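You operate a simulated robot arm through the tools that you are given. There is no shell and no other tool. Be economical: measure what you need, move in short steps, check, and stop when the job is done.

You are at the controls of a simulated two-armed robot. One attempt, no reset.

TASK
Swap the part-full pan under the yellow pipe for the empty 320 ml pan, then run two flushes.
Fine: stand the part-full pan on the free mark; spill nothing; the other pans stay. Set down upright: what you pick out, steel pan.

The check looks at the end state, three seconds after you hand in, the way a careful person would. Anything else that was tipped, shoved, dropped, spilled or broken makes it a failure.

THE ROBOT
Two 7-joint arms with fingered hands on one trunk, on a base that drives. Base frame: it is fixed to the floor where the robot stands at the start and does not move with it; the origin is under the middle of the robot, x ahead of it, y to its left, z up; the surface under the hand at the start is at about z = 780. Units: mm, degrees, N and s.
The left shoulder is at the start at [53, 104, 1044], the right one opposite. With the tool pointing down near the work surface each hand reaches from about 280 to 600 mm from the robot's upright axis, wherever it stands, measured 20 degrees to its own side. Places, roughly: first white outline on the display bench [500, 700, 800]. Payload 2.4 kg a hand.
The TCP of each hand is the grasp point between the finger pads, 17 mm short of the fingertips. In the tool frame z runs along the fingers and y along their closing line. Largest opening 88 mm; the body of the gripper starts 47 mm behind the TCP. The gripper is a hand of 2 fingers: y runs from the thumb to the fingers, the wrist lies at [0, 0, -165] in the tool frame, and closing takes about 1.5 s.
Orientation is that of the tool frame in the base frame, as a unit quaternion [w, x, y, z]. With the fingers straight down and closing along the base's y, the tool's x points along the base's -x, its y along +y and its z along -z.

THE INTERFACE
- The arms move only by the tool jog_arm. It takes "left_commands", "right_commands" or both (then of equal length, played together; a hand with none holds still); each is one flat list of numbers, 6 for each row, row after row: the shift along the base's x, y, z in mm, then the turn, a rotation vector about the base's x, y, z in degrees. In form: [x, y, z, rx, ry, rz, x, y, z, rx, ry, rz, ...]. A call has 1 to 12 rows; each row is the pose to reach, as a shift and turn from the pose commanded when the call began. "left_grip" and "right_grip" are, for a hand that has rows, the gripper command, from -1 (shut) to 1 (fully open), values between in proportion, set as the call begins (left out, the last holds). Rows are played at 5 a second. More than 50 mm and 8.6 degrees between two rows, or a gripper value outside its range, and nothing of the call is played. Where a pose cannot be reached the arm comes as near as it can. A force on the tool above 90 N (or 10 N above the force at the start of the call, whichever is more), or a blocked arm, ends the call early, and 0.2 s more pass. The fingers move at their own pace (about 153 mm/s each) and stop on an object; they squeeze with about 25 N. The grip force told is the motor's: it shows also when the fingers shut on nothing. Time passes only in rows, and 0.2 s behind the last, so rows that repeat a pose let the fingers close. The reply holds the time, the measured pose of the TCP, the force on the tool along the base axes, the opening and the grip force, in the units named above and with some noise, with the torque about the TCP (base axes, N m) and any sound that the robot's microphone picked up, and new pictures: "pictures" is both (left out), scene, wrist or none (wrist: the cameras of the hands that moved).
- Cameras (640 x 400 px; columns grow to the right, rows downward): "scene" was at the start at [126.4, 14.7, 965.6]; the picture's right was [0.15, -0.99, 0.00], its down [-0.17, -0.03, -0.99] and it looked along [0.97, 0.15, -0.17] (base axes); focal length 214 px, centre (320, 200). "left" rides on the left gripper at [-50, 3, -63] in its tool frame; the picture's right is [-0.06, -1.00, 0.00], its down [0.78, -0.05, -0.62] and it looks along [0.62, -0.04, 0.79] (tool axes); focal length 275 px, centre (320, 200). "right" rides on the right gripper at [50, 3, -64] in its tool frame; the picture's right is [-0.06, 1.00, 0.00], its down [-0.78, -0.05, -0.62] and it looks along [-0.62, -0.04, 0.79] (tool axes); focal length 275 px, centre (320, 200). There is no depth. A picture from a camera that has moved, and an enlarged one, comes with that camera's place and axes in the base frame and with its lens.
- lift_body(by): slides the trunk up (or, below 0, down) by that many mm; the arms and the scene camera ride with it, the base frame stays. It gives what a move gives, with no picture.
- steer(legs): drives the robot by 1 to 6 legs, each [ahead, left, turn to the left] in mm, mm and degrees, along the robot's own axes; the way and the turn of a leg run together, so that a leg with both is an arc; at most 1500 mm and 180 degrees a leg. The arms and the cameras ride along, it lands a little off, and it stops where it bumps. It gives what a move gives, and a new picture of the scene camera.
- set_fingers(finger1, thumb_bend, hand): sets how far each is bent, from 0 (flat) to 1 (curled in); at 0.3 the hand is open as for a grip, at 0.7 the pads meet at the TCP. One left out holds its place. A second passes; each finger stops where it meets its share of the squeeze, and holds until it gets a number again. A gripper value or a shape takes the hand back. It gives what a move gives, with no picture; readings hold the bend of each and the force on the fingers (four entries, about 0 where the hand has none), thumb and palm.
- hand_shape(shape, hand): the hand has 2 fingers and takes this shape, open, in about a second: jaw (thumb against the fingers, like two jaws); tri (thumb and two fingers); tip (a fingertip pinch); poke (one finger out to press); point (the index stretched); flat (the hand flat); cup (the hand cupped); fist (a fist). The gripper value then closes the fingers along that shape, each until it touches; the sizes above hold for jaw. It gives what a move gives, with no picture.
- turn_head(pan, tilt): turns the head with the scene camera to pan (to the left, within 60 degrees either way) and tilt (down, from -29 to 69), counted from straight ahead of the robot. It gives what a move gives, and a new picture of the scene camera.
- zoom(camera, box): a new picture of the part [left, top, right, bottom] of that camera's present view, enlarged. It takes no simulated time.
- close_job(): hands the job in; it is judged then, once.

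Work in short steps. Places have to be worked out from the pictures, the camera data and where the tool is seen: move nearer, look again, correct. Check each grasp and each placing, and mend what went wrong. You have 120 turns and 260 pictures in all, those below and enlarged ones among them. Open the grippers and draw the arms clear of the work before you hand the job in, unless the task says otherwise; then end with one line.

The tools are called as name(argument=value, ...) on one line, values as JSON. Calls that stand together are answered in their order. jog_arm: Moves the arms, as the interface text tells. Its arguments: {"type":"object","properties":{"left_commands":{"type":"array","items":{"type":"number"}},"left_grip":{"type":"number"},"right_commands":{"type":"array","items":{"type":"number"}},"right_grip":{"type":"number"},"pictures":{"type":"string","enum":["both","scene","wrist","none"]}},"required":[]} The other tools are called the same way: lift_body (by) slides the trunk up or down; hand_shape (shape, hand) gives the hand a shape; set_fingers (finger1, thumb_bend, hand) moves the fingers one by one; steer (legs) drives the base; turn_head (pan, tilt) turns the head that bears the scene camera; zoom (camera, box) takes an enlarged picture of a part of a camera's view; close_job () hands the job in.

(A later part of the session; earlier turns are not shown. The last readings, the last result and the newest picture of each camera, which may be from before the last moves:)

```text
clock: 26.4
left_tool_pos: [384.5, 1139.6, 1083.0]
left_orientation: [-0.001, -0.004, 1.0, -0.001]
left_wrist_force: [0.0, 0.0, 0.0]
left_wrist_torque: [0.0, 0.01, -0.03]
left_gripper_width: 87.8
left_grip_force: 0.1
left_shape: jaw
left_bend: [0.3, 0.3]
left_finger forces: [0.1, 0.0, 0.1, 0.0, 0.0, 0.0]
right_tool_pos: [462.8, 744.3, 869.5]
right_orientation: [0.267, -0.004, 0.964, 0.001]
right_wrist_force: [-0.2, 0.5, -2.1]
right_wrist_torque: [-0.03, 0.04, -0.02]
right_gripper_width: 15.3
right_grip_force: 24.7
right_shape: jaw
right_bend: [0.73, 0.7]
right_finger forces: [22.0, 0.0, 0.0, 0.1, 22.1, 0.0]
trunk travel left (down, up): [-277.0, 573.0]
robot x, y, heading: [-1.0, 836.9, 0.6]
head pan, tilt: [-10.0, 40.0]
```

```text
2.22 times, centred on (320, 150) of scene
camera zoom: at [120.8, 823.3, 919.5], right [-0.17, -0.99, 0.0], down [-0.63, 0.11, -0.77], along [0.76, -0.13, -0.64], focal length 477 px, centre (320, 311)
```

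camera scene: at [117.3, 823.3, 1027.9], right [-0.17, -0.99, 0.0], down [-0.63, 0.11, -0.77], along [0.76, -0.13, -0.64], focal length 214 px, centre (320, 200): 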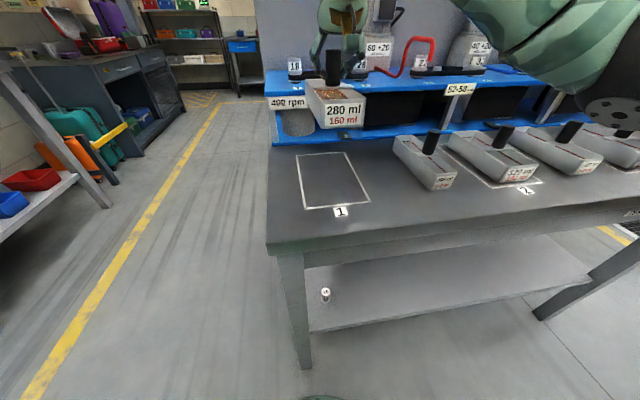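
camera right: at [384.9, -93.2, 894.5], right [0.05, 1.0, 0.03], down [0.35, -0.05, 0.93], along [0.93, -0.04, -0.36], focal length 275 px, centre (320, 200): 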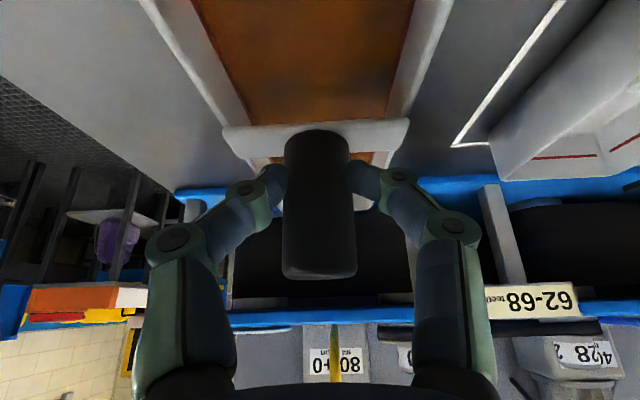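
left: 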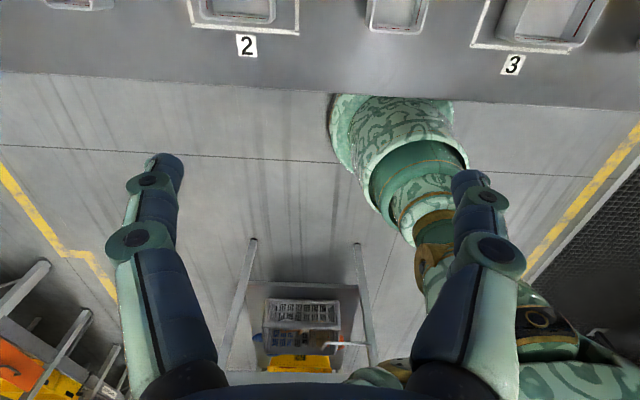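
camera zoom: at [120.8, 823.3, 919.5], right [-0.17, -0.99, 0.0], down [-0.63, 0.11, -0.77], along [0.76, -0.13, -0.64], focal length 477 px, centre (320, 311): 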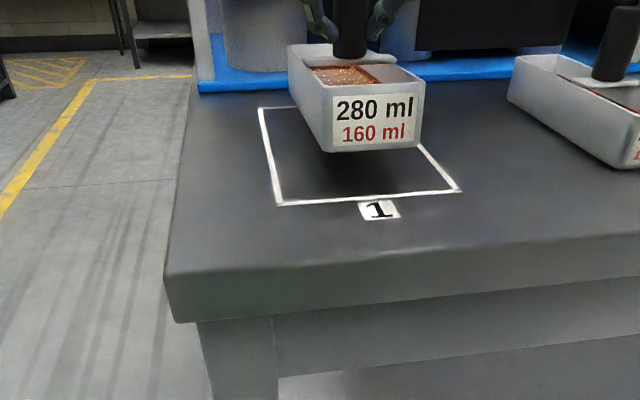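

The pan hovers inside the outline. Lower slowly with the arm.

jog_arm(right_commands=[2, 0, -5, 0, 0, 0, 3, 0, -9, 0, 0, 0, 3, 0, -13, 0, 0, 0, 3, 0, -16, 0, 0, 0, 3, 0, -18, 0, 0, 0, 3, 0, -18, 0, 0, 0])

zoom(camera="scene", box=[240, 60, 400, 180])

```text
clock: 27.8
left_tool_pos: [385.1, 1140.5, 1082.0]
left_orientation: [-0.001, -0.005, 1.0, 0.0]
left_wrist_force: [0.8, 0.2, -0.5]
left_wrist_torque: [0.01, 0.03, -0.01]
left_gripper_width: 88.0
left_grip_force: 0.2
left_shape: jaw
left_bend: [0.3, 0.3]
left_finger forces: [0.0, 0.0, 0.1, 0.1, 0.1, 0.0]
right_tool_pos: [465.1, 745.9, 849.4]
right_orientation: [0.267, -0.004, 0.964, 0.0]
right_wrist_force: [0.5, 0.5, -1.7]
right_wrist_torque: [0.02, 0.01, 0.03]
right_gripper_width: 15.1
right_grip_force: 25.6
right_shape: jaw
right_bend: [0.73, 0.7]
right_finger forces: [22.1, 0.0, 0.1, 0.0, 22.1, 0.0]
trunk travel left (down, up): [-277.0, 573.0]
robot x, y, heading: [1.4, 838.6, 0.6]
head pan, tilt: [-10.0, 40.0]
camera scene: at [120.8, 823.4, 919.4], right [-0.17, -0.99, 0.0], down [-0.63, 0.11, -0.77], along [0.76, -0.13, -0.64], focal length 214 px, centre (320, 200)
camera right: at [390.9, 747.0, 878.1], right [0.04, 1.0, 0.03], down [0.35, -0.05, 0.93], along [0.93, -0.03, -0.36], focal length 275 px, centre (320, 200)
```

scene: 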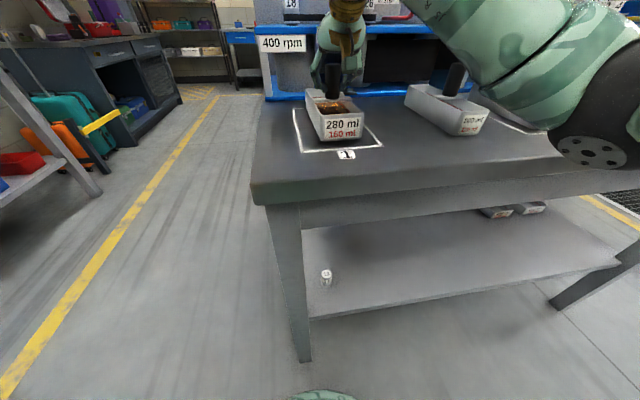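
right: 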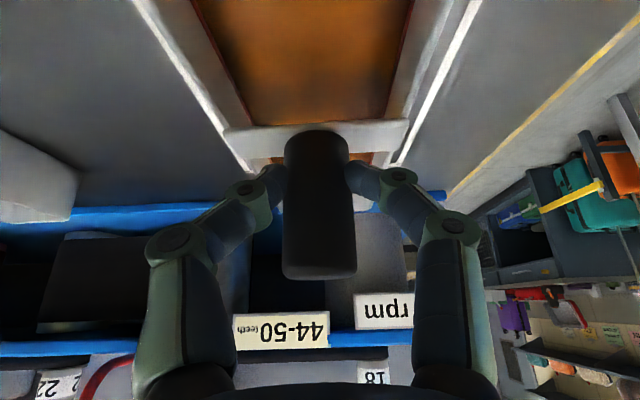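

```text
3.33 times, centred on (320, 120) of scene
camera zoom: at [120.8, 823.4, 919.4], right [-0.17, -0.99, 0.0], down [-0.63, 0.11, -0.77], along [0.76, -0.13, -0.64], focal length 715 px, centre (320, 467)
```

zoom: 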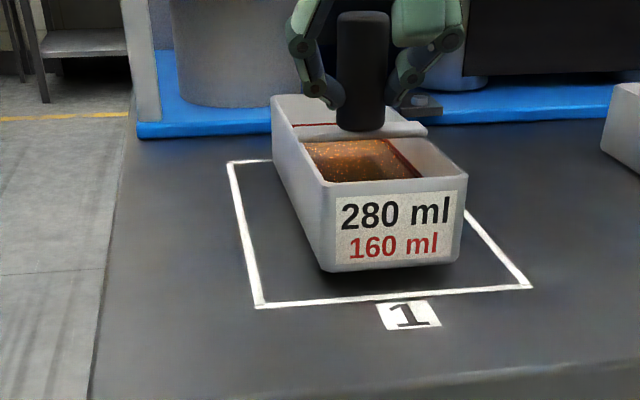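

Pan is well inside the outline and nearly down. Lower a few mm more, watching force.

jog_arm(right_commands=[0, 0, -1, 0, 0, 0, 0, 0, -2, 0, 0, 0, 0, 0, -3, 0, 0, 0, 0, 0, -4, 0, 0, 0, 0, 0, -4, 0, 0, 0], pictures="none")

zoom(camera="scene", box=[240, 60, 400, 180])

```text
clock: 29.0
left_tool_pos: [384.7, 1140.4, 1082.8]
left_orientation: [0.0, -0.005, 1.0, 0.0]
left_wrist_force: [-0.4, 0.6, 0.6]
left_wrist_torque: [-0.01, -0.02, 0.05]
left_gripper_width: 87.8
left_grip_force: 0.1
left_shape: jaw
left_bend: [0.3, 0.3]
left_finger forces: [0.0, 0.1, 0.0, 0.1, 0.1, 0.1]
right_tool_pos: [467.1, 744.7, 845.8]
right_orientation: [0.267, -0.004, 0.964, 0.002]
right_wrist_force: [1.3, -0.9, 4.5]
right_wrist_torque: [-0.03, -0.03, 0.02]
right_gripper_width: 15.6
right_grip_force: 24.9
right_shape: jaw
right_bend: [0.73, 0.7]
right_finger forces: [22.3, 0.0, 0.0, 0.0, 22.8, 0.0]
trunk travel left (down, up): [-277.0, 573.0]
robot x, y, heading: [0.4, 837.2, 0.6]
head pan, tilt: [-10.0, 40.0]
```

```text
3.33 times, centred on (320, 120) of scene
camera zoom: at [120.6, 823.4, 919.5], right [-0.17, -0.99, 0.0], down [-0.63, 0.11, -0.77], along [0.76, -0.13, -0.64], focal length 715 px, centre (320, 467)
```

zoom: 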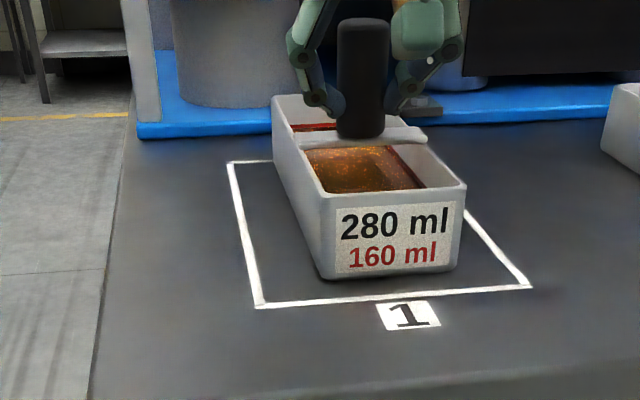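

Contact (4.5 N); pan is down. Open, then back out toward the robot and up.

jog_arm(right_commands=[0, 0, 0, 0, 0, 0, 0, 0, 0, 0, 0, 0, 0, 0, 0, 0, 0, 0, 0, 0, 0, 0, 0, 0, 0, 0, 0, 0, 0, 0], right_grip=0.8, pictures="none")

jog_arm(right_commands=[-10, 0, 5, 0, 0, 0, -30, 0, 10, 0, 0, 0, -50, 0, 30, 0, 0, 0, -50, 0, 70, 0, 0, 0, -50, 0, 100, 0, 0, 0, -50, 0, 130, 0, 0, 0], pictures="both")

zoom(camera="scene", box=[240, 60, 400, 180])

```text
clock: 30.2
left_tool_pos: [384.0, 1140.1, 1081.7]
left_orientation: [-0.001, -0.005, 1.0, 0.0]
left_wrist_force: [0.5, -0.3, -0.4]
left_wrist_torque: [0.01, -0.02, 0.02]
left_gripper_width: 87.9
left_grip_force: 0.2
left_shape: jaw
left_bend: [0.3, 0.3]
left_finger forces: [0.1, 0.1, 0.0, 0.1, 0.0, 0.1]
right_tool_pos: [466.5, 745.4, 846.5]
right_orientation: [0.267, -0.004, 0.964, 0.001]
right_wrist_force: [-0.9, -0.7, -0.3]
right_wrist_torque: [0.0, -0.04, 0.0]
right_gripper_width: 79.1
right_grip_force: 0.0
right_shape: jaw
right_bend: [0.48, 0.44]
right_finger forces: [0.1, 0.0, 0.0, 0.1, 0.0, 0.1]
trunk travel left (down, up): [-277.0, 573.0]
robot x, y, heading: [2.0, 838.4, 0.7]
head pan, tilt: [-10.0, 40.0]
```

```text
clock: 31.6
left_tool_pos: [383.9, 1141.0, 1082.2]
left_orientation: [0.0, -0.004, 1.0, 0.0]
left_wrist_force: [-0.7, 0.3, -0.1]
left_wrist_torque: [0.03, -0.01, 0.01]
left_gripper_width: 87.8
left_grip_force: 0.2
left_shape: jaw
left_bend: [0.3, 0.3]
left_finger forces: [0.1, 0.0, 0.1, 0.1, 0.0, 0.1]
right_tool_pos: [416.3, 747.1, 975.7]
right_orientation: [0.267, -0.004, 0.964, 0.001]
right_wrist_force: [0.1, 0.5, -0.1]
right_wrist_torque: [0.04, 0.01, 0.01]
right_gripper_width: 79.2
right_grip_force: 0.0
right_shape: jaw
right_bend: [0.48, 0.44]
right_finger forces: [0.1, 0.0, 0.0, 0.0, 0.0, 0.0]
trunk travel left (down, up): [-277.0, 573.0]
robot x, y, heading: [1.8, 837.4, 0.8]
head pan, tilt: [-10.0, 40.0]
camera scene: at [120.7, 823.4, 919.4], right [-0.17, -0.99, 0.0], down [-0.63, 0.11, -0.77], along [0.76, -0.13, -0.64], focal length 214 px, centre (320, 200)
camera right: at [342.2, 748.7, 1003.6], right [0.04, 1.0, 0.03], down [0.36, -0.05, 0.93], along [0.93, -0.03, -0.36], focal length 275 px, centre (320, 200)
```

scene: 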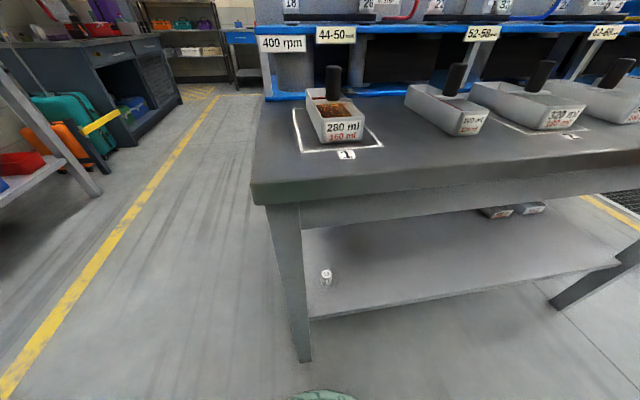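
right: 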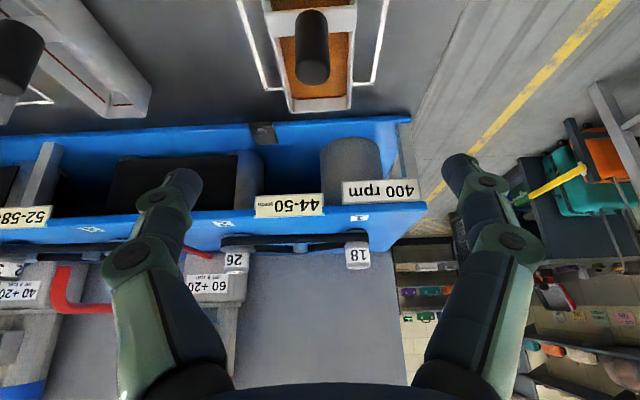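

```text
3.33 times, centred on (320, 120) of scene
camera zoom: at [120.7, 823.4, 919.4], right [-0.17, -0.99, 0.0], down [-0.63, 0.11, -0.77], along [0.76, -0.13, -0.64], focal length 715 px, centre (320, 467)
```

zoom: 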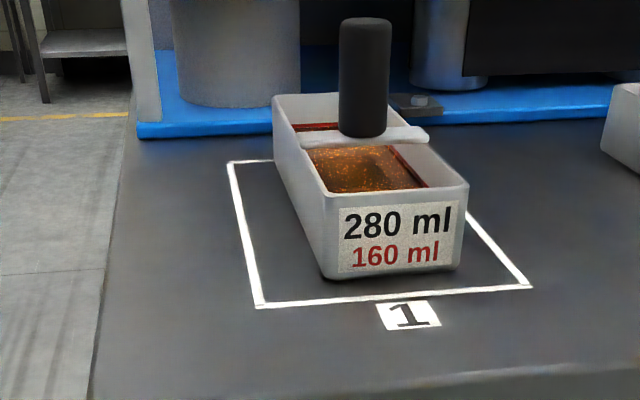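

280 ml pan stands upright in mark 1. Now drive right ~365 mm to the 320 ml pan and measure.

steer(legs=[[0, -365, -0.6]])

zoom(camera="right", box=[0, 0, 640, 400])

zoom(camera="scene", box=[200, 40, 440, 200])

```text
clock: 33.9
left_tool_pos: [389.0, 778.5, 1080.4]
left_orientation: [0.0, 0.003, 1.0, 0.0]
left_wrist_force: [-0.1, -0.6, 0.2]
left_wrist_torque: [0.01, -0.01, 0.01]
left_gripper_width: 88.1
left_grip_force: 0.1
left_shape: jaw
left_bend: [0.3, 0.3]
left_finger forces: [0.0, 0.0, 0.0, 0.0, 0.1, 0.1]
right_tool_pos: [416.3, 384.9, 974.2]
right_orientation: [0.267, 0.003, 0.964, -0.001]
right_wrist_force: [0.6, -0.1, 1.1]
right_wrist_torque: [0.03, 0.0, 0.01]
right_gripper_width: 78.9
right_grip_force: 0.0
right_shape: jaw
right_bend: [0.48, 0.44]
right_finger forces: [0.0, 0.1, 0.0, 0.0, 0.1, 0.1]
trunk travel left (down, up): [-277.0, 573.0]
robot x, y, heading: [5.8, 480.1, -0.2]
head pan, tilt: [-10.0, 40.0]
camera scene: at [121.0, 465.8, 919.4], right [-0.18, -0.98, 0.0], down [-0.63, 0.12, -0.77], along [0.75, -0.14, -0.64], focal length 214 px, centre (320, 200)
```

scene: 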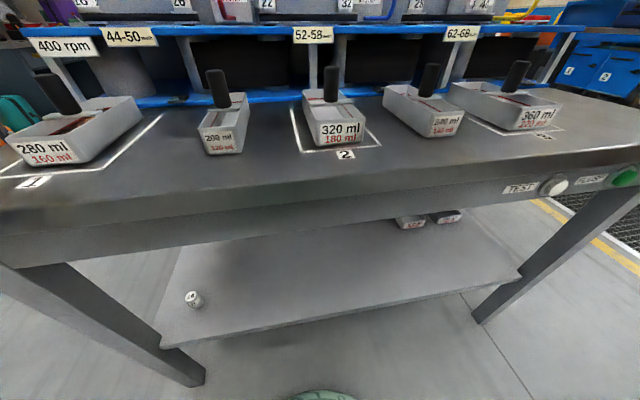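

```text
1.00 times, centred on (320, 200) of right (not enlarged: the box is as wide or as high as the picture)
camera zoom: at [341.6, 387.8, 1003.4], right [0.06, 1.0, 0.03], down [0.35, -0.05, 0.93], along [0.93, -0.04, -0.36], focal length 275 px, centre (320, 200)
```

zoom: 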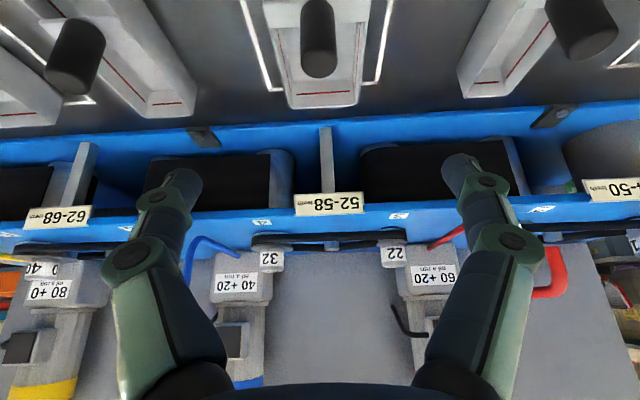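

```text
2.50 times, centred on (320, 120) of scene
camera zoom: at [121.0, 465.8, 919.4], right [-0.18, -0.98, 0.0], down [-0.63, 0.12, -0.77], along [0.75, -0.14, -0.64], focal length 536 px, centre (320, 400)
```

zoom: 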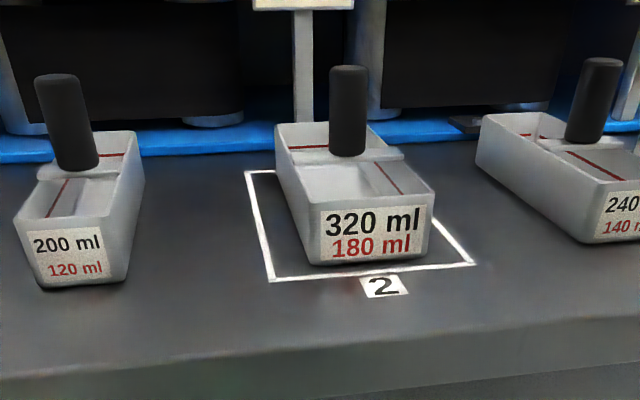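

Knob of the 320 pan at ≈(469, 385), top z≈866 — hand is aligned. Come down in front and advance with open fingers.

jog_arm(right_commands=[-4, 0, -40, 0, 0, 0, -6, 0, -80, 0, 0, 0, -6, 0, -110, 0, 0, 0, -6, 0, -125, 0, 0, 0, 14, 0, -126, 0, 0, 0, 34, 0, -126, 0, 0, 0, 49, 0, -126, 0, 0, 0, 49, 0, -126, 0, 0, 0], right_grip=1)

```text
clock: 35.7
left_tool_pos: [389.5, 778.8, 1082.5]
left_orientation: [-0.001, 0.002, 1.0, 0.0]
left_wrist_force: [0.1, -1.0, 0.5]
left_wrist_torque: [-0.01, -0.01, -0.01]
left_gripper_width: 87.6
left_grip_force: 0.1
left_shape: jaw
left_bend: [0.3, 0.3]
left_finger forces: [0.0, 0.1, 0.0, 0.0, 0.0, 0.1]
right_tool_pos: [463.3, 383.9, 847.2]
right_orientation: [0.268, 0.003, 0.963, 0.0]
right_wrist_force: [-0.1, 0.4, -0.8]
right_wrist_torque: [-0.04, -0.02, 0.01]
right_gripper_width: 87.9
right_grip_force: 0.1
right_shape: jaw
right_bend: [0.3, 0.3]
right_finger forces: [0.1, 0.0, 0.1, 0.0, 0.0, 0.0]
trunk travel left (down, up): [-277.0, 573.0]
robot x, y, heading: [5.0, 482.6, -0.4]
head pan, tilt: [-10.0, 40.0]
camera scene: at [121.0, 465.8, 919.4], right [-0.18, -0.98, 0.0], down [-0.63, 0.12, -0.77], along [0.75, -0.14, -0.64], focal length 214 px, centre (320, 200)
camera right: at [388.9, 387.1, 876.4], right [0.06, 1.0, 0.03], down [0.35, -0.05, 0.93], along [0.93, -0.04, -0.36], focal length 275 px, centre (320, 200)
```

scene: 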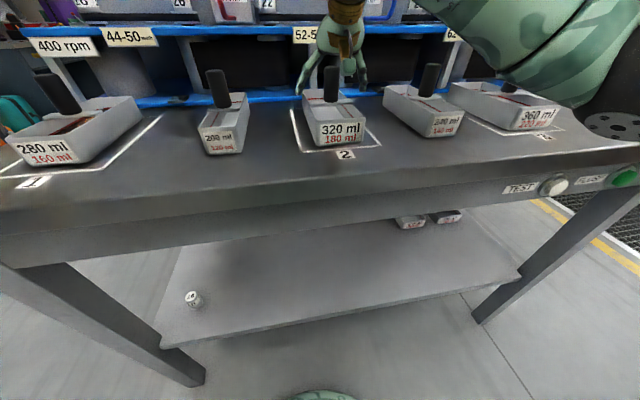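
right: 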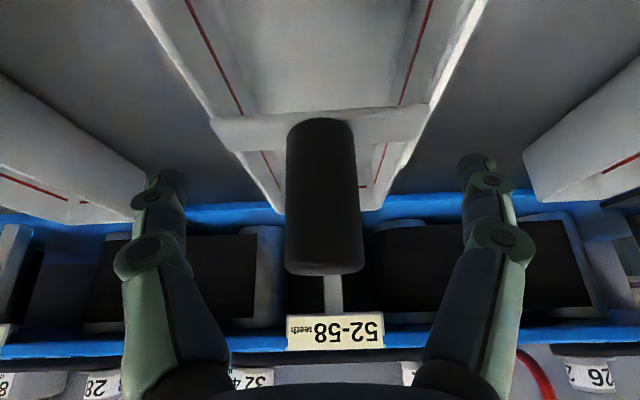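

Knob centred between pads. Close.

jog_arm(right_commands=[0, 0, 0, 0, 0, 0, 0, 0, 0, 0, 0, 0, 0, 0, 0, 0, 0, 0, 0, 0, 0, 0, 0, 0, 0, 0, 0, 0, 0, 0, 0, 0, 0, 0, 0, 0, 0, 0, 0, 0, 0, 0, 0, 0, 0, 0, 0, 0], right_grip=-1, pictures="wrist")

jog_arm(right_commands=[0, 0, 2, 0, 0, 0, 0, 0, 5, 0, 0, 0, 0, 0, 9, 0, 0, 0, 0, 0, 14, 0, 0, 0, 0, 0, 18, 0, 0, 0, 0, 0, 18, 0, 0, 0], pictures="wrist")

zoom(camera="scene", box=[200, 40, 440, 200])

```text
clock: 37.5
left_tool_pos: [389.3, 779.8, 1081.9]
left_orientation: [0.0, 0.002, 1.0, 0.0]
left_wrist_force: [-0.1, -0.5, -0.5]
left_wrist_torque: [-0.02, 0.02, 0.04]
left_gripper_width: 87.9
left_grip_force: 0.0
left_shape: jaw
left_bend: [0.3, 0.3]
left_finger forces: [0.1, 0.1, 0.1, 0.0, 0.0, 0.1]
right_tool_pos: [464.1, 384.4, 847.6]
right_orientation: [0.267, 0.004, 0.964, -0.002]
right_wrist_force: [-0.6, -0.6, 0.0]
right_wrist_torque: [0.0, 0.06, 0.0]
right_gripper_width: 15.9
right_grip_force: 25.1
right_shape: jaw
right_bend: [0.73, 0.7]
right_finger forces: [22.4, 0.0, 0.0, 0.0, 22.1, 0.0]
trunk travel left (down, up): [-277.0, 573.0]
robot x, y, heading: [3.6, 477.1, -0.6]
head pan, tilt: [-10.0, 40.0]
camera right: at [388.7, 387.1, 876.3], right [0.06, 1.0, 0.03], down [0.35, -0.05, 0.93], along [0.93, -0.04, -0.36], focal length 275 px, centre (320, 200)
```

right: 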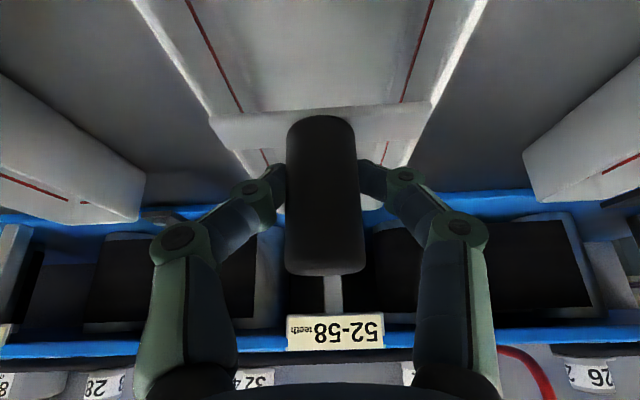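

```text
clock: 38.9
left_tool_pos: [389.5, 779.6, 1081.5]
left_orientation: [0.0, 0.002, 1.0, -0.001]
left_wrist_force: [-0.2, -0.3, 0.8]
left_wrist_torque: [0.05, -0.02, 0.02]
left_gripper_width: 87.8
left_grip_force: 0.0
left_shape: jaw
left_bend: [0.3, 0.3]
left_finger forces: [0.0, 0.1, 0.0, 0.0, 0.0, 0.0]
right_tool_pos: [465.3, 383.8, 866.4]
right_orientation: [0.267, 0.002, 0.964, 0.0]
right_wrist_force: [0.0, -0.2, -1.4]
right_wrist_torque: [0.02, 0.01, -0.02]
right_gripper_width: 15.9
right_grip_force: 25.1
right_shape: jaw
right_bend: [0.73, 0.7]
right_finger forces: [22.3, 0.1, 0.1, 0.0, 22.2, 0.1]
trunk travel left (down, up): [-277.0, 573.0]
robot x, y, heading: [3.1, 480.4, -0.3]
head pan, tilt: [-10.0, 40.0]
camera right: at [389.9, 387.6, 894.6], right [0.06, 1.0, 0.03], down [0.35, -0.05, 0.93], along [0.93, -0.04, -0.36], focal length 275 px, centre (320, 200)
```

right: 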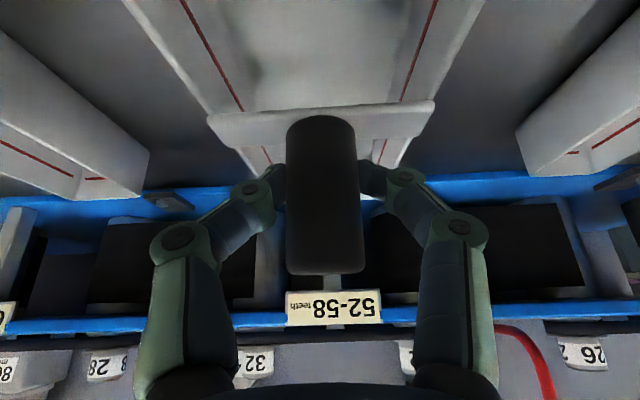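

```text
2.50 times, centred on (320, 120) of scene
camera zoom: at [121.1, 465.8, 919.4], right [-0.18, -0.98, 0.0], down [-0.63, 0.12, -0.77], along [0.75, -0.14, -0.64], focal length 536 px, centre (320, 400)
```

zoom: 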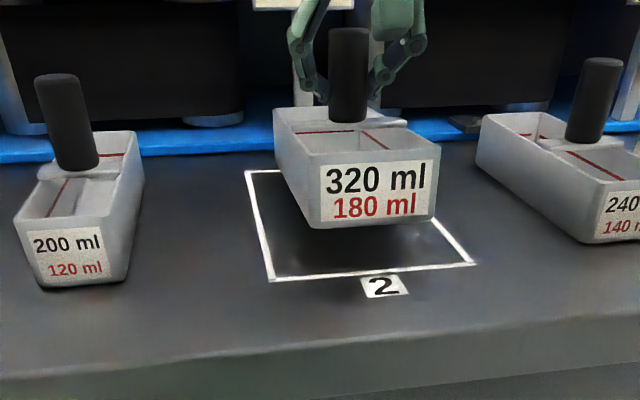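

320 pan is held, slightly nose-up. Level it by -5°, back off, raise and drive right ~480 mm.

jog_arm(right_commands=[0, 0, 2, 0, -2, 0, 0, 0, 4, 0, -4, 0, 0, 0, 4, 0, -5, 0, 0, 0, 4, 0, -5, 0], pictures="none")

steer(legs=[[-130, 0, 0.3]])

lift_body(by=110)

steer(legs=[[0, -480, 0]])

```text
clock: 39.9
left_tool_pos: [388.1, 778.2, 1081.7]
left_orientation: [0.0, 0.003, 1.0, 0.001]
left_wrist_force: [-0.2, -0.5, -0.5]
left_wrist_torque: [0.01, 0.02, -0.02]
left_gripper_width: 88.0
left_grip_force: 0.1
left_shape: jaw
left_bend: [0.3, 0.3]
left_finger forces: [0.0, 0.0, 0.0, 0.0, 0.0, 0.1]
right_tool_pos: [464.2, 385.2, 870.7]
right_orientation: [0.309, 0.004, 0.951, -0.002]
right_wrist_force: [-0.5, 0.9, -1.4]
right_wrist_torque: [-0.03, 0.04, 0.01]
right_gripper_width: 16.1
right_grip_force: 24.7
right_shape: jaw
right_bend: [0.73, 0.7]
right_finger forces: [22.2, 0.1, 0.0, 0.0, 22.2, 0.1]
trunk travel left (down, up): [-277.0, 573.0]
robot x, y, heading: [5.7, 480.0, -0.6]
head pan, tilt: [-10.0, 40.0]
```

```text
clock: 41.1
left_tool_pos: [258.7, 780.9, 1082.6]
left_orientation: [0.0, 0.001, 1.0, 0.0]
left_wrist_force: [-0.2, -0.3, -0.3]
left_wrist_torque: [0.01, -0.02, 0.0]
left_gripper_width: 87.9
left_grip_force: 0.0
left_shape: jaw
left_bend: [0.3, 0.3]
left_finger forces: [0.1, 0.0, 0.0, 0.0, 0.0, 0.0]
right_tool_pos: [335.3, 386.1, 871.1]
right_orientation: [0.309, 0.002, 0.951, 0.0]
right_wrist_force: [-0.7, 0.3, -1.9]
right_wrist_torque: [0.01, 0.04, 0.0]
right_gripper_width: 16.3
right_grip_force: 25.0
right_shape: jaw
right_bend: [0.73, 0.7]
right_finger forces: [22.4, 0.0, 0.1, 0.0, 22.2, 0.0]
trunk travel left (down, up): [-277.0, 573.0]
robot x, y, heading: [-130.2, 481.5, -0.1]
head pan, tilt: [-10.0, 40.0]
camera scene: at [-8.3, 466.8, 919.4], right [-0.18, -0.98, 0.0], down [-0.63, 0.11, -0.77], along [0.75, -0.13, -0.64], focal length 214 px, centre (320, 200)
```

scene: 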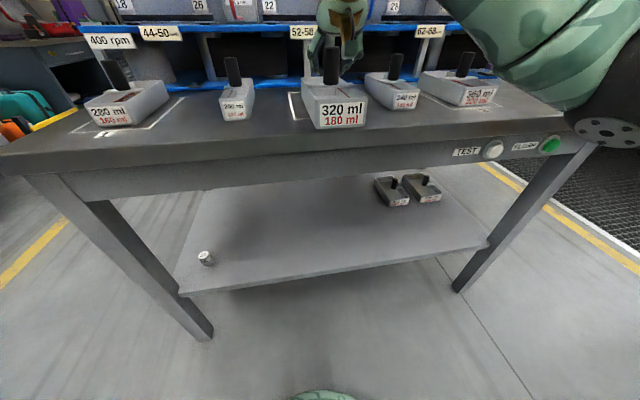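

```text
clock: 42.6
left_tool_pos: [258.6, 780.1, 1192.5]
left_orientation: [0.0, 0.001, 1.0, -0.001]
left_wrist_force: [-0.4, -0.6, 0.4]
left_wrist_torque: [0.03, -0.04, -0.03]
left_gripper_width: 88.1
left_grip_force: 0.1
left_shape: jaw
left_bend: [0.3, 0.3]
left_finger forces: [0.0, 0.0, 0.1, 0.0, 0.0, 0.0]
right_tool_pos: [335.5, 388.4, 979.9]
right_orientation: [0.308, 0.001, 0.951, 0.0]
right_wrist_force: [0.4, 1.3, -2.1]
right_wrist_torque: [0.01, 0.0, -0.02]
right_gripper_width: 16.1
right_grip_force: 25.1
right_shape: jaw
right_bend: [0.73, 0.7]
right_finger forces: [22.3, 0.0, 0.1, 0.1, 22.2, 0.0]
trunk travel left (down, up): [-387.0, 463.0]
robot x, y, heading: [-131.1, 485.3, -0.3]
head pan, tilt: [-10.0, 40.0]
```

```text
clock: 45.4
left_tool_pos: [257.4, 315.5, 1192.1]
left_orientation: [0.0, -0.002, 1.0, 0.0]
left_wrist_force: [0.3, 0.3, 0.0]
left_wrist_torque: [0.01, -0.03, 0.0]
left_gripper_width: 87.8
left_grip_force: 0.1
left_shape: jaw
left_bend: [0.3, 0.3]
left_finger forces: [0.0, 0.0, 0.0, 0.0, 0.0, 0.1]
right_tool_pos: [337.2, -77.8, 980.8]
right_orientation: [0.309, -0.002, 0.951, 0.001]
right_wrist_force: [-0.2, -0.8, -1.4]
right_wrist_torque: [-0.02, 0.04, 0.0]
right_gripper_width: 16.2
right_grip_force: 25.1
right_shape: jaw
right_bend: [0.73, 0.7]
right_finger forces: [22.3, 0.1, 0.1, 0.0, 22.1, 0.0]
trunk travel left (down, up): [-387.0, 463.0]
robot x, y, heading: [-127.5, 15.5, 0.4]
head pan, tilt: [-10.0, 40.0]
camera scene: at [-11.4, 0.1, 1029.9], right [-0.17, -0.99, 0.0], down [-0.63, 0.11, -0.77], along [0.75, -0.13, -0.64], focal length 214 px, centre (320, 200)
```

scene: 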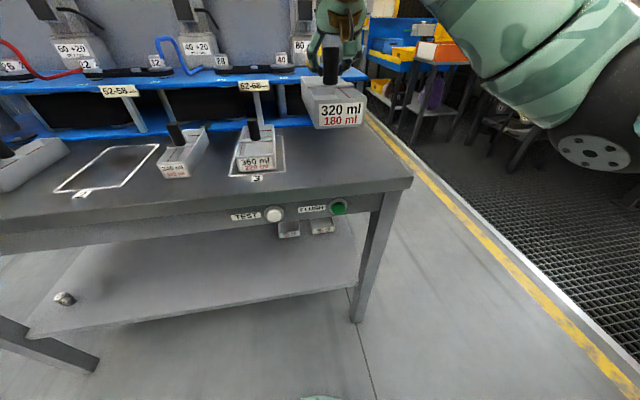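

Landed at y≈-78. Correct right by 18 mm, and look with head less tilted to locate the pipe outlet.

steer(legs=[[0, -18, -0.4]])

lift_body(by=-105)

turn_head(pan=-8, tilt=12)

zoom(camera="scene", box=[200, 120, 440, 320])

```text
clock: 46.1
left_tool_pos: [258.9, 294.9, 1192.7]
left_orientation: [-0.001, 0.002, 1.0, 0.0]
left_wrist_force: [0.2, -0.4, -0.1]
left_wrist_torque: [0.01, 0.03, 0.01]
left_gripper_width: 87.8
left_grip_force: 0.1
left_shape: jaw
left_bend: [0.3, 0.3]
left_finger forces: [0.0, 0.1, 0.0, 0.0, 0.0, 0.0]
right_tool_pos: [335.5, -98.8, 980.2]
right_orientation: [0.309, 0.002, 0.951, 0.0]
right_wrist_force: [0.4, -0.4, -1.4]
right_wrist_torque: [0.0, 0.01, 0.01]
right_gripper_width: 16.3
right_grip_force: 25.2
right_shape: jaw
right_bend: [0.73, 0.7]
right_finger forces: [22.4, 0.1, 0.0, 0.0, 22.4, 0.1]
trunk travel left (down, up): [-387.0, 463.0]
robot x, y, heading: [-124.5, -3.9, -0.4]
head pan, tilt: [-10.0, 40.0]
camera scene: at [-11.5, -18.8, 1029.9], right [-0.18, -0.98, 0.0], down [-0.63, 0.11, -0.77], along [0.75, -0.14, -0.64], focal length 214 px, centre (320, 200)
```

scene: 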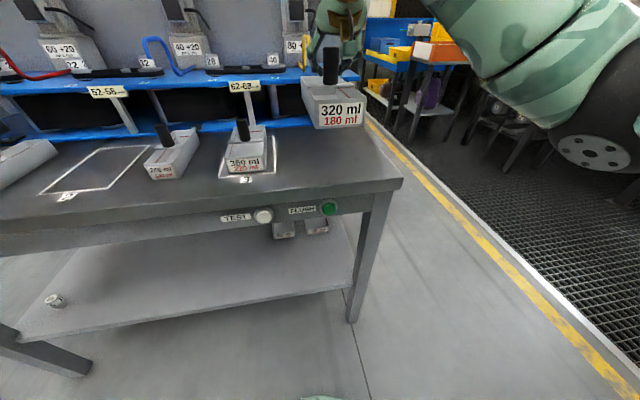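

```text
clock: 47.5
left_tool_pos: [259.9, 295.9, 1087.4]
left_orientation: [0.0, 0.002, 1.0, 0.0]
left_wrist_force: [-0.1, -0.1, 0.4]
left_wrist_torque: [-0.03, 0.01, 0.02]
left_gripper_width: 87.8
left_grip_force: 0.0
left_shape: jaw
left_bend: [0.3, 0.3]
left_finger forces: [0.0, 0.1, 0.1, 0.0, 0.0, 0.1]
right_tool_pos: [335.5, -98.8, 876.7]
right_orientation: [0.309, 0.002, 0.951, -0.001]
right_wrist_force: [0.7, -0.3, -2.0]
right_wrist_torque: [0.0, 0.04, 0.01]
right_gripper_width: 16.0
right_grip_force: 24.5
right_shape: jaw
right_bend: [0.73, 0.7]
right_finger forces: [22.3, 0.0, 0.1, 0.0, 22.1, 0.0]
trunk travel left (down, up): [-282.0, 568.0]
robot x, y, heading: [-125.3, -3.8, -0.4]
head pan, tilt: [-10.0, 40.0]
```

```text
clock: 48.4
left_tool_pos: [259.1, 295.7, 1086.4]
left_orientation: [0.001, 0.002, 1.0, 0.0]
left_wrist_force: [0.2, 0.0, -0.9]
left_wrist_torque: [-0.04, -0.01, 0.0]
left_gripper_width: 88.2
left_grip_force: 0.0
left_shape: jaw
left_bend: [0.3, 0.3]
left_finger forces: [0.0, 0.0, 0.0, 0.0, 0.0, 0.0]
right_tool_pos: [335.7, -97.7, 874.9]
right_orientation: [0.308, 0.002, 0.951, -0.001]
right_wrist_force: [-0.4, 0.4, -1.6]
right_wrist_torque: [-0.04, 0.04, 0.02]
right_gripper_width: 16.2
right_grip_force: 24.7
right_shape: jaw
right_bend: [0.73, 0.7]
right_finger forces: [22.4, 0.1, 0.0, 0.0, 22.2, 0.1]
trunk travel left (down, up): [-282.0, 568.0]
robot x, y, heading: [-126.2, -3.2, -0.1]
head pan, tilt: [-8.0, 12.0]
camera scene: at [0.6, -16.6, 968.8], right [-0.14, -0.99, 0.0], down [-0.21, 0.03, -0.98], along [0.97, -0.14, -0.21], focal length 214 px, centre (320, 200)
```

scene: 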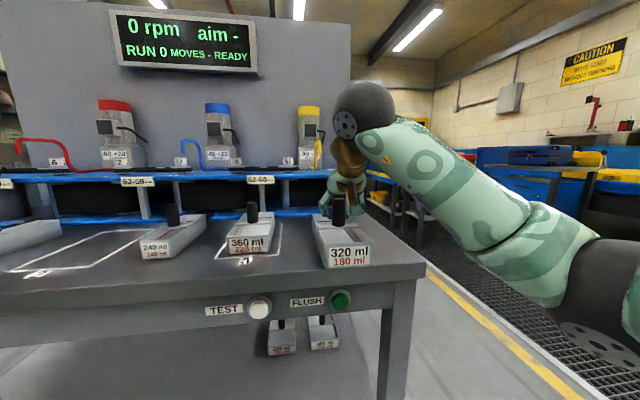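

```text
2.00 times, centred on (320, 220) of scene
camera zoom: at [0.6, -16.6, 968.8], right [-0.14, -0.99, 0.0], down [-0.21, 0.03, -0.98], along [0.97, -0.14, -0.21], focal length 429 px, centre (320, 160)
```

zoom: 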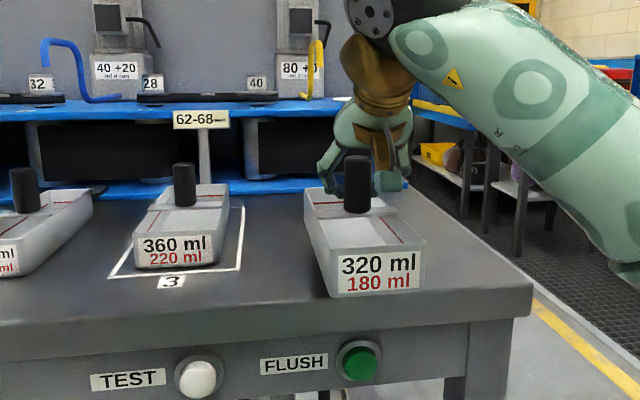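

Pan hangs level in line with the old spot. Drive forward 127 mm under the pipe.

steer(legs=[[127, 0, 0.2]])

zoom(camera="scene", box=[220, 120, 460, 320])

zoom(camera="right", box=[0, 0, 640, 400])

```text
clock: 49.7
left_tool_pos: [386.5, 295.7, 1087.5]
left_orientation: [0.0, 0.0, 1.0, -0.001]
left_wrist_force: [-0.5, -0.5, -0.3]
left_wrist_torque: [0.01, 0.03, 0.0]
left_gripper_width: 88.0
left_grip_force: 0.0
left_shape: jaw
left_bend: [0.3, 0.3]
left_finger forces: [0.1, 0.0, 0.1, 0.0, 0.1, 0.1]
right_tool_pos: [464.2, -98.3, 876.2]
right_orientation: [0.308, 0.001, 0.951, 0.0]
right_wrist_force: [-0.3, 0.4, -2.0]
right_wrist_torque: [0.01, 0.03, 0.01]
right_gripper_width: 16.1
right_grip_force: 25.2
right_shape: jaw
right_bend: [0.73, 0.7]
right_finger forces: [22.3, 0.0, 0.1, 0.0, 22.2, 0.0]
trunk travel left (down, up): [-282.0, 568.0]
robot x, y, heading: [0.8, -2.2, -0.4]
head pan, tilt: [-8.0, 12.0]
camera scene: at [128.8, -16.7, 968.8], right [-0.14, -0.99, 0.0], down [-0.21, 0.03, -0.98], along [0.97, -0.14, -0.21], focal length 214 px, centre (320, 200)
```

scene: 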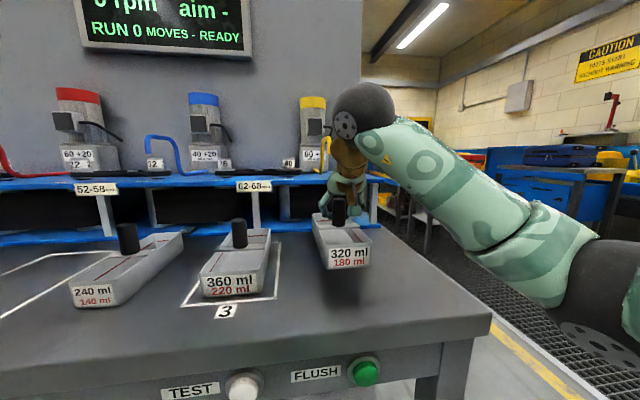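

```text
2.00 times, centred on (340, 220) of scene
camera zoom: at [128.8, -16.7, 968.8], right [-0.14, -0.99, 0.0], down [-0.21, 0.03, -0.98], along [0.97, -0.14, -0.21], focal length 429 px, centre (280, 160)
```

zoom: 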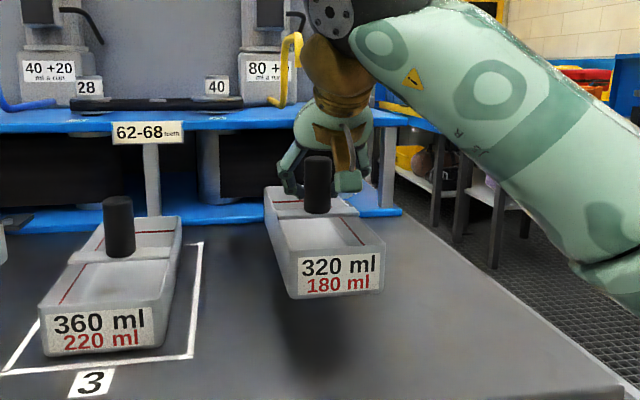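

```text
1.00 times, centred on (320, 200) of right (not enlarged: the box is as wide or as high as the picture)
camera zoom: at [387.0, -95.4, 897.5], right [0.05, 1.0, 0.04], down [0.27, -0.05, 0.96], along [0.96, -0.04, -0.27], focal length 275 px, centre (320, 200)
```

zoom: 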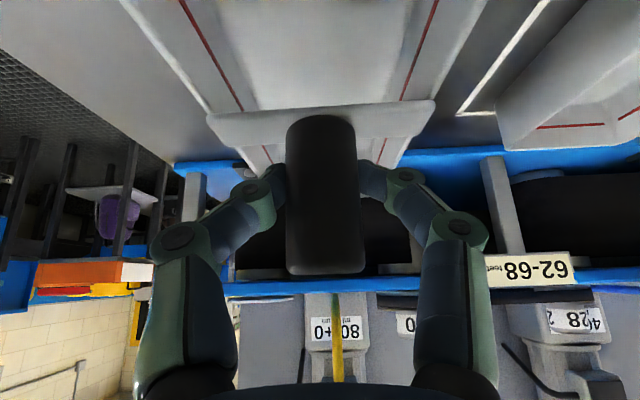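

The pan is over the spot. I want the outlet's x precisely, so I'll use the free left hand's camera for a side view: yaw it 90° and move it in above the pans.

jog_arm(left_commands=[6, -11, -3, 0, 0, 8, 12, -23, -6, 0, 0, 16, 18, -34, -10, 0, 0, 24, 24, -46, -13, 0, 0, 32, 30, -57, -16, 0, 0, 40, 36, -68, -20, 0, 0, 48, 42, -80, -23, 0, 0, 56, 48, -92, -26, 0, 0, 64, 54, -104, -30, 0, 0, 72, 60, -115, -33, 0, 0, 80, 64, -126, -37, 0, 0, 88, 64, -126, -37, 0, 0, 90], pictures="wrist")

jog_arm(left_commands=[0, 0, 0, -8, 0, 0, 0, 0, 0, -16, 0, 0, 0, 0, 0, -22, 0, 0, 0, 0, 0, -22, 0, 0], pictures="wrist")

```text
clock: 52.3
left_tool_pos: [518.8, 210.5, 1106.7]
left_orientation: [-0.009, -0.686, 0.727, 0.006]
left_wrist_force: [0.1, 0.2, -0.4]
left_wrist_torque: [-0.04, 0.0, -0.01]
left_gripper_width: 87.8
left_grip_force: 0.2
left_shape: jaw
left_bend: [0.3, 0.3]
left_finger forces: [0.0, 0.0, 0.0, 0.0, 0.1, 0.1]
left hand out of reach, approached as far as the arm can: row 6, 8, 9, 10, 11, 12
right_tool_pos: [464.3, -97.6, 875.4]
right_orientation: [0.308, 0.0, 0.951, 0.0]
right_wrist_force: [-0.2, 0.7, -1.6]
right_wrist_torque: [0.0, 0.03, 0.0]
right_gripper_width: 16.0
right_grip_force: 25.5
right_shape: jaw
right_bend: [0.73, 0.7]
right_finger forces: [22.5, 0.1, 0.0, 0.0, 22.3, 0.0]
trunk travel left (down, up): [-282.0, 568.0]
robot x, y, heading: [-0.7, -0.8, -0.0]
head pan, tilt: [-8.0, 12.0]
camera left: at [522.8, 261.5, 1170.6], right [1.0, 0.0, -0.02], down [0.01, -0.78, 0.62], along [-0.01, -0.62, -0.78], focal length 275 px, centre (320, 200)
```

left: 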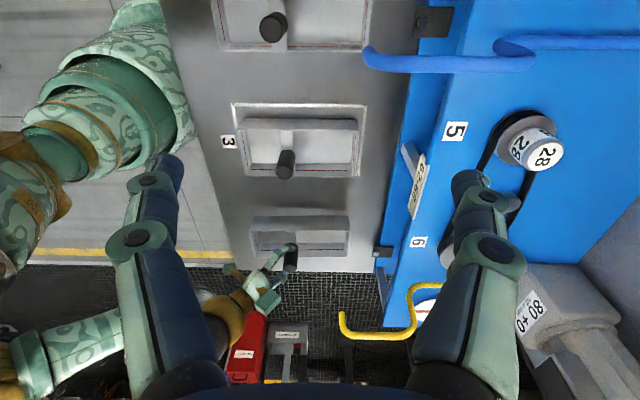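

```text
clock: 53.3
left_tool_pos: [520.8, 214.0, 1088.5]
left_orientation: [-0.14, -0.668, 0.718, -0.132]
left_wrist_force: [0.2, 0.0, 0.2]
left_wrist_torque: [0.02, 0.04, 0.02]
left_gripper_width: 87.9
left_grip_force: 0.1
left_shape: jaw
left_bend: [0.3, 0.3]
left_finger forces: [0.1, 0.0, 0.1, 0.0, 0.0, 0.0]
left hand out of reach, approached as far as the arm can: row 2, 3, 4
right_tool_pos: [463.1, -98.5, 874.7]
right_orientation: [0.308, 0.001, 0.951, 0.0]
right_wrist_force: [0.0, 0.2, -1.8]
right_wrist_torque: [0.0, 0.01, 0.0]
right_gripper_width: 15.8
right_grip_force: 25.0
right_shape: jaw
right_bend: [0.73, 0.7]
right_finger forces: [22.6, 0.1, 0.0, 0.0, 22.3, 0.0]
trunk travel left (down, up): [-282.0, 568.0]
robot x, y, heading: [2.6, -4.1, 0.1]
head pan, tilt: [-8.0, 12.0]
camera left: at [525.2, 284.7, 1129.5], right [1.0, -0.02, -0.02], down [0.01, -0.49, 0.87], along [-0.03, -0.87, -0.49], focal length 275 px, centre (320, 200)
```

left: 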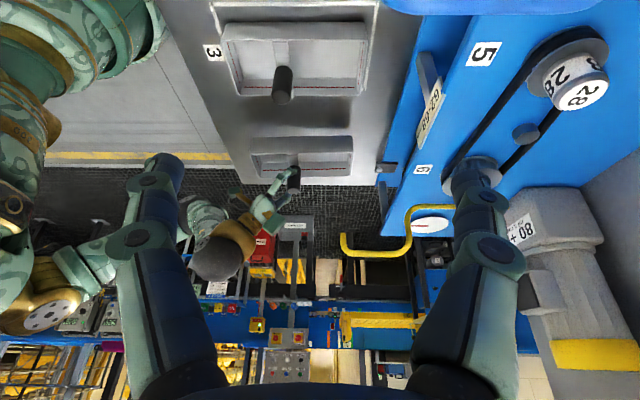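

Side view gives the outlet at x≈546, and the held pan spanning x≈395–565. Shifting the pan +9 mm puts the outlet safely in the rear chamber. Lower there until contact.

jog_arm(right_commands=[3, 1, -6, 0, 0, 0, 6, 2, -12, 0, 0, 0, 9, 2, -18, 0, 0, 0, 9, 2, -23, 0, 0, 0, 9, 2, -26, 0, 0, 0, 9, 2, -28, 0, 0, 0, 9, 2, -29, 0, 0, 0, 9, 2, -30, 0, 0, 0, 9, 2, -30, 0, 0, 0], pictures="scene")

zoom(camera="left", box=[200, 80, 440, 280])

zoom(camera="scene", box=[240, 160, 440, 300])

```text
clock: 55.3
left_tool_pos: [521.5, 214.0, 1089.1]
left_orientation: [-0.14, -0.667, 0.72, -0.131]
left_wrist_force: [-0.8, -0.5, 0.0]
left_wrist_torque: [0.0, -0.01, -0.03]
left_gripper_width: 87.9
left_grip_force: 0.0
left_shape: jaw
left_bend: [0.3, 0.3]
left_finger forces: [0.1, 0.1, 0.0, 0.1, 0.0, 0.0]
right_tool_pos: [473.1, -96.1, 846.9]
right_orientation: [0.309, 0.0, 0.951, 0.001]
right_wrist_force: [1.9, -0.1, 3.1]
right_wrist_torque: [-0.06, -0.03, -0.03]
right_gripper_width: 16.0
right_grip_force: 24.9
right_shape: jaw
right_bend: [0.73, 0.7]
right_finger forces: [22.9, 0.0, 0.0, 0.0, 23.0, 0.0]
trunk travel left (down, up): [-282.0, 568.0]
robot x, y, heading: [1.5, -2.0, -0.1]
head pan, tilt: [-8.0, 12.0]
camera scene: at [128.7, -16.7, 968.9], right [-0.14, -0.99, 0.0], down [-0.21, 0.03, -0.98], along [0.97, -0.14, -0.21], focal length 214 px, centre (320, 200)
```

scene: 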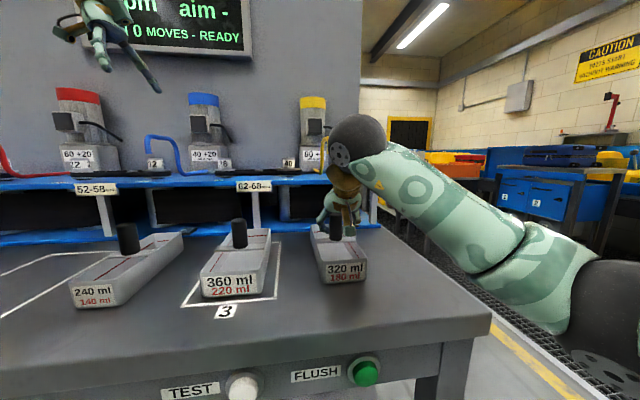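

```text
2.00 times, centred on (320, 180) of left
camera zoom: at [525.1, 284.8, 1129.8], right [1.0, -0.02, -0.02], down [0.01, -0.5, 0.87], along [-0.02, -0.87, -0.5], focal length 551 px, centre (320, 240)
```

zoom: 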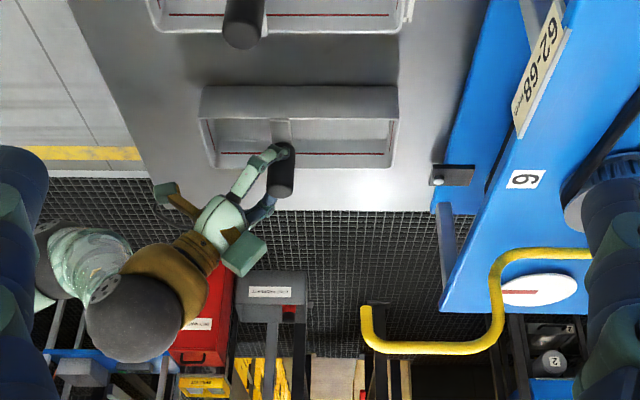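

```text
2.86 times, centred on (340, 230) of scene
camera zoom: at [128.7, -16.7, 968.9], right [-0.14, -0.99, 0.0], down [-0.21, 0.03, -0.98], along [0.97, -0.14, -0.21], focal length 613 px, centre (263, 114)
```

zoom: 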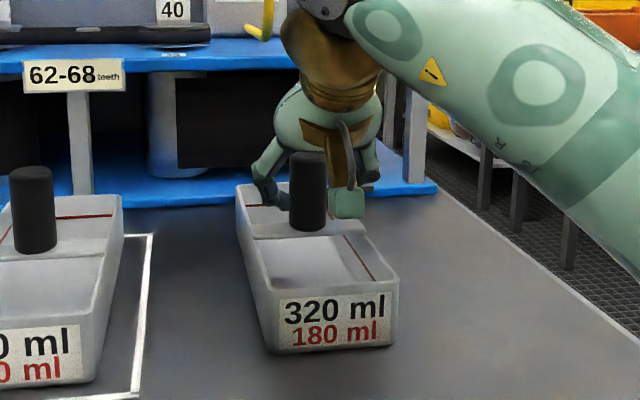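

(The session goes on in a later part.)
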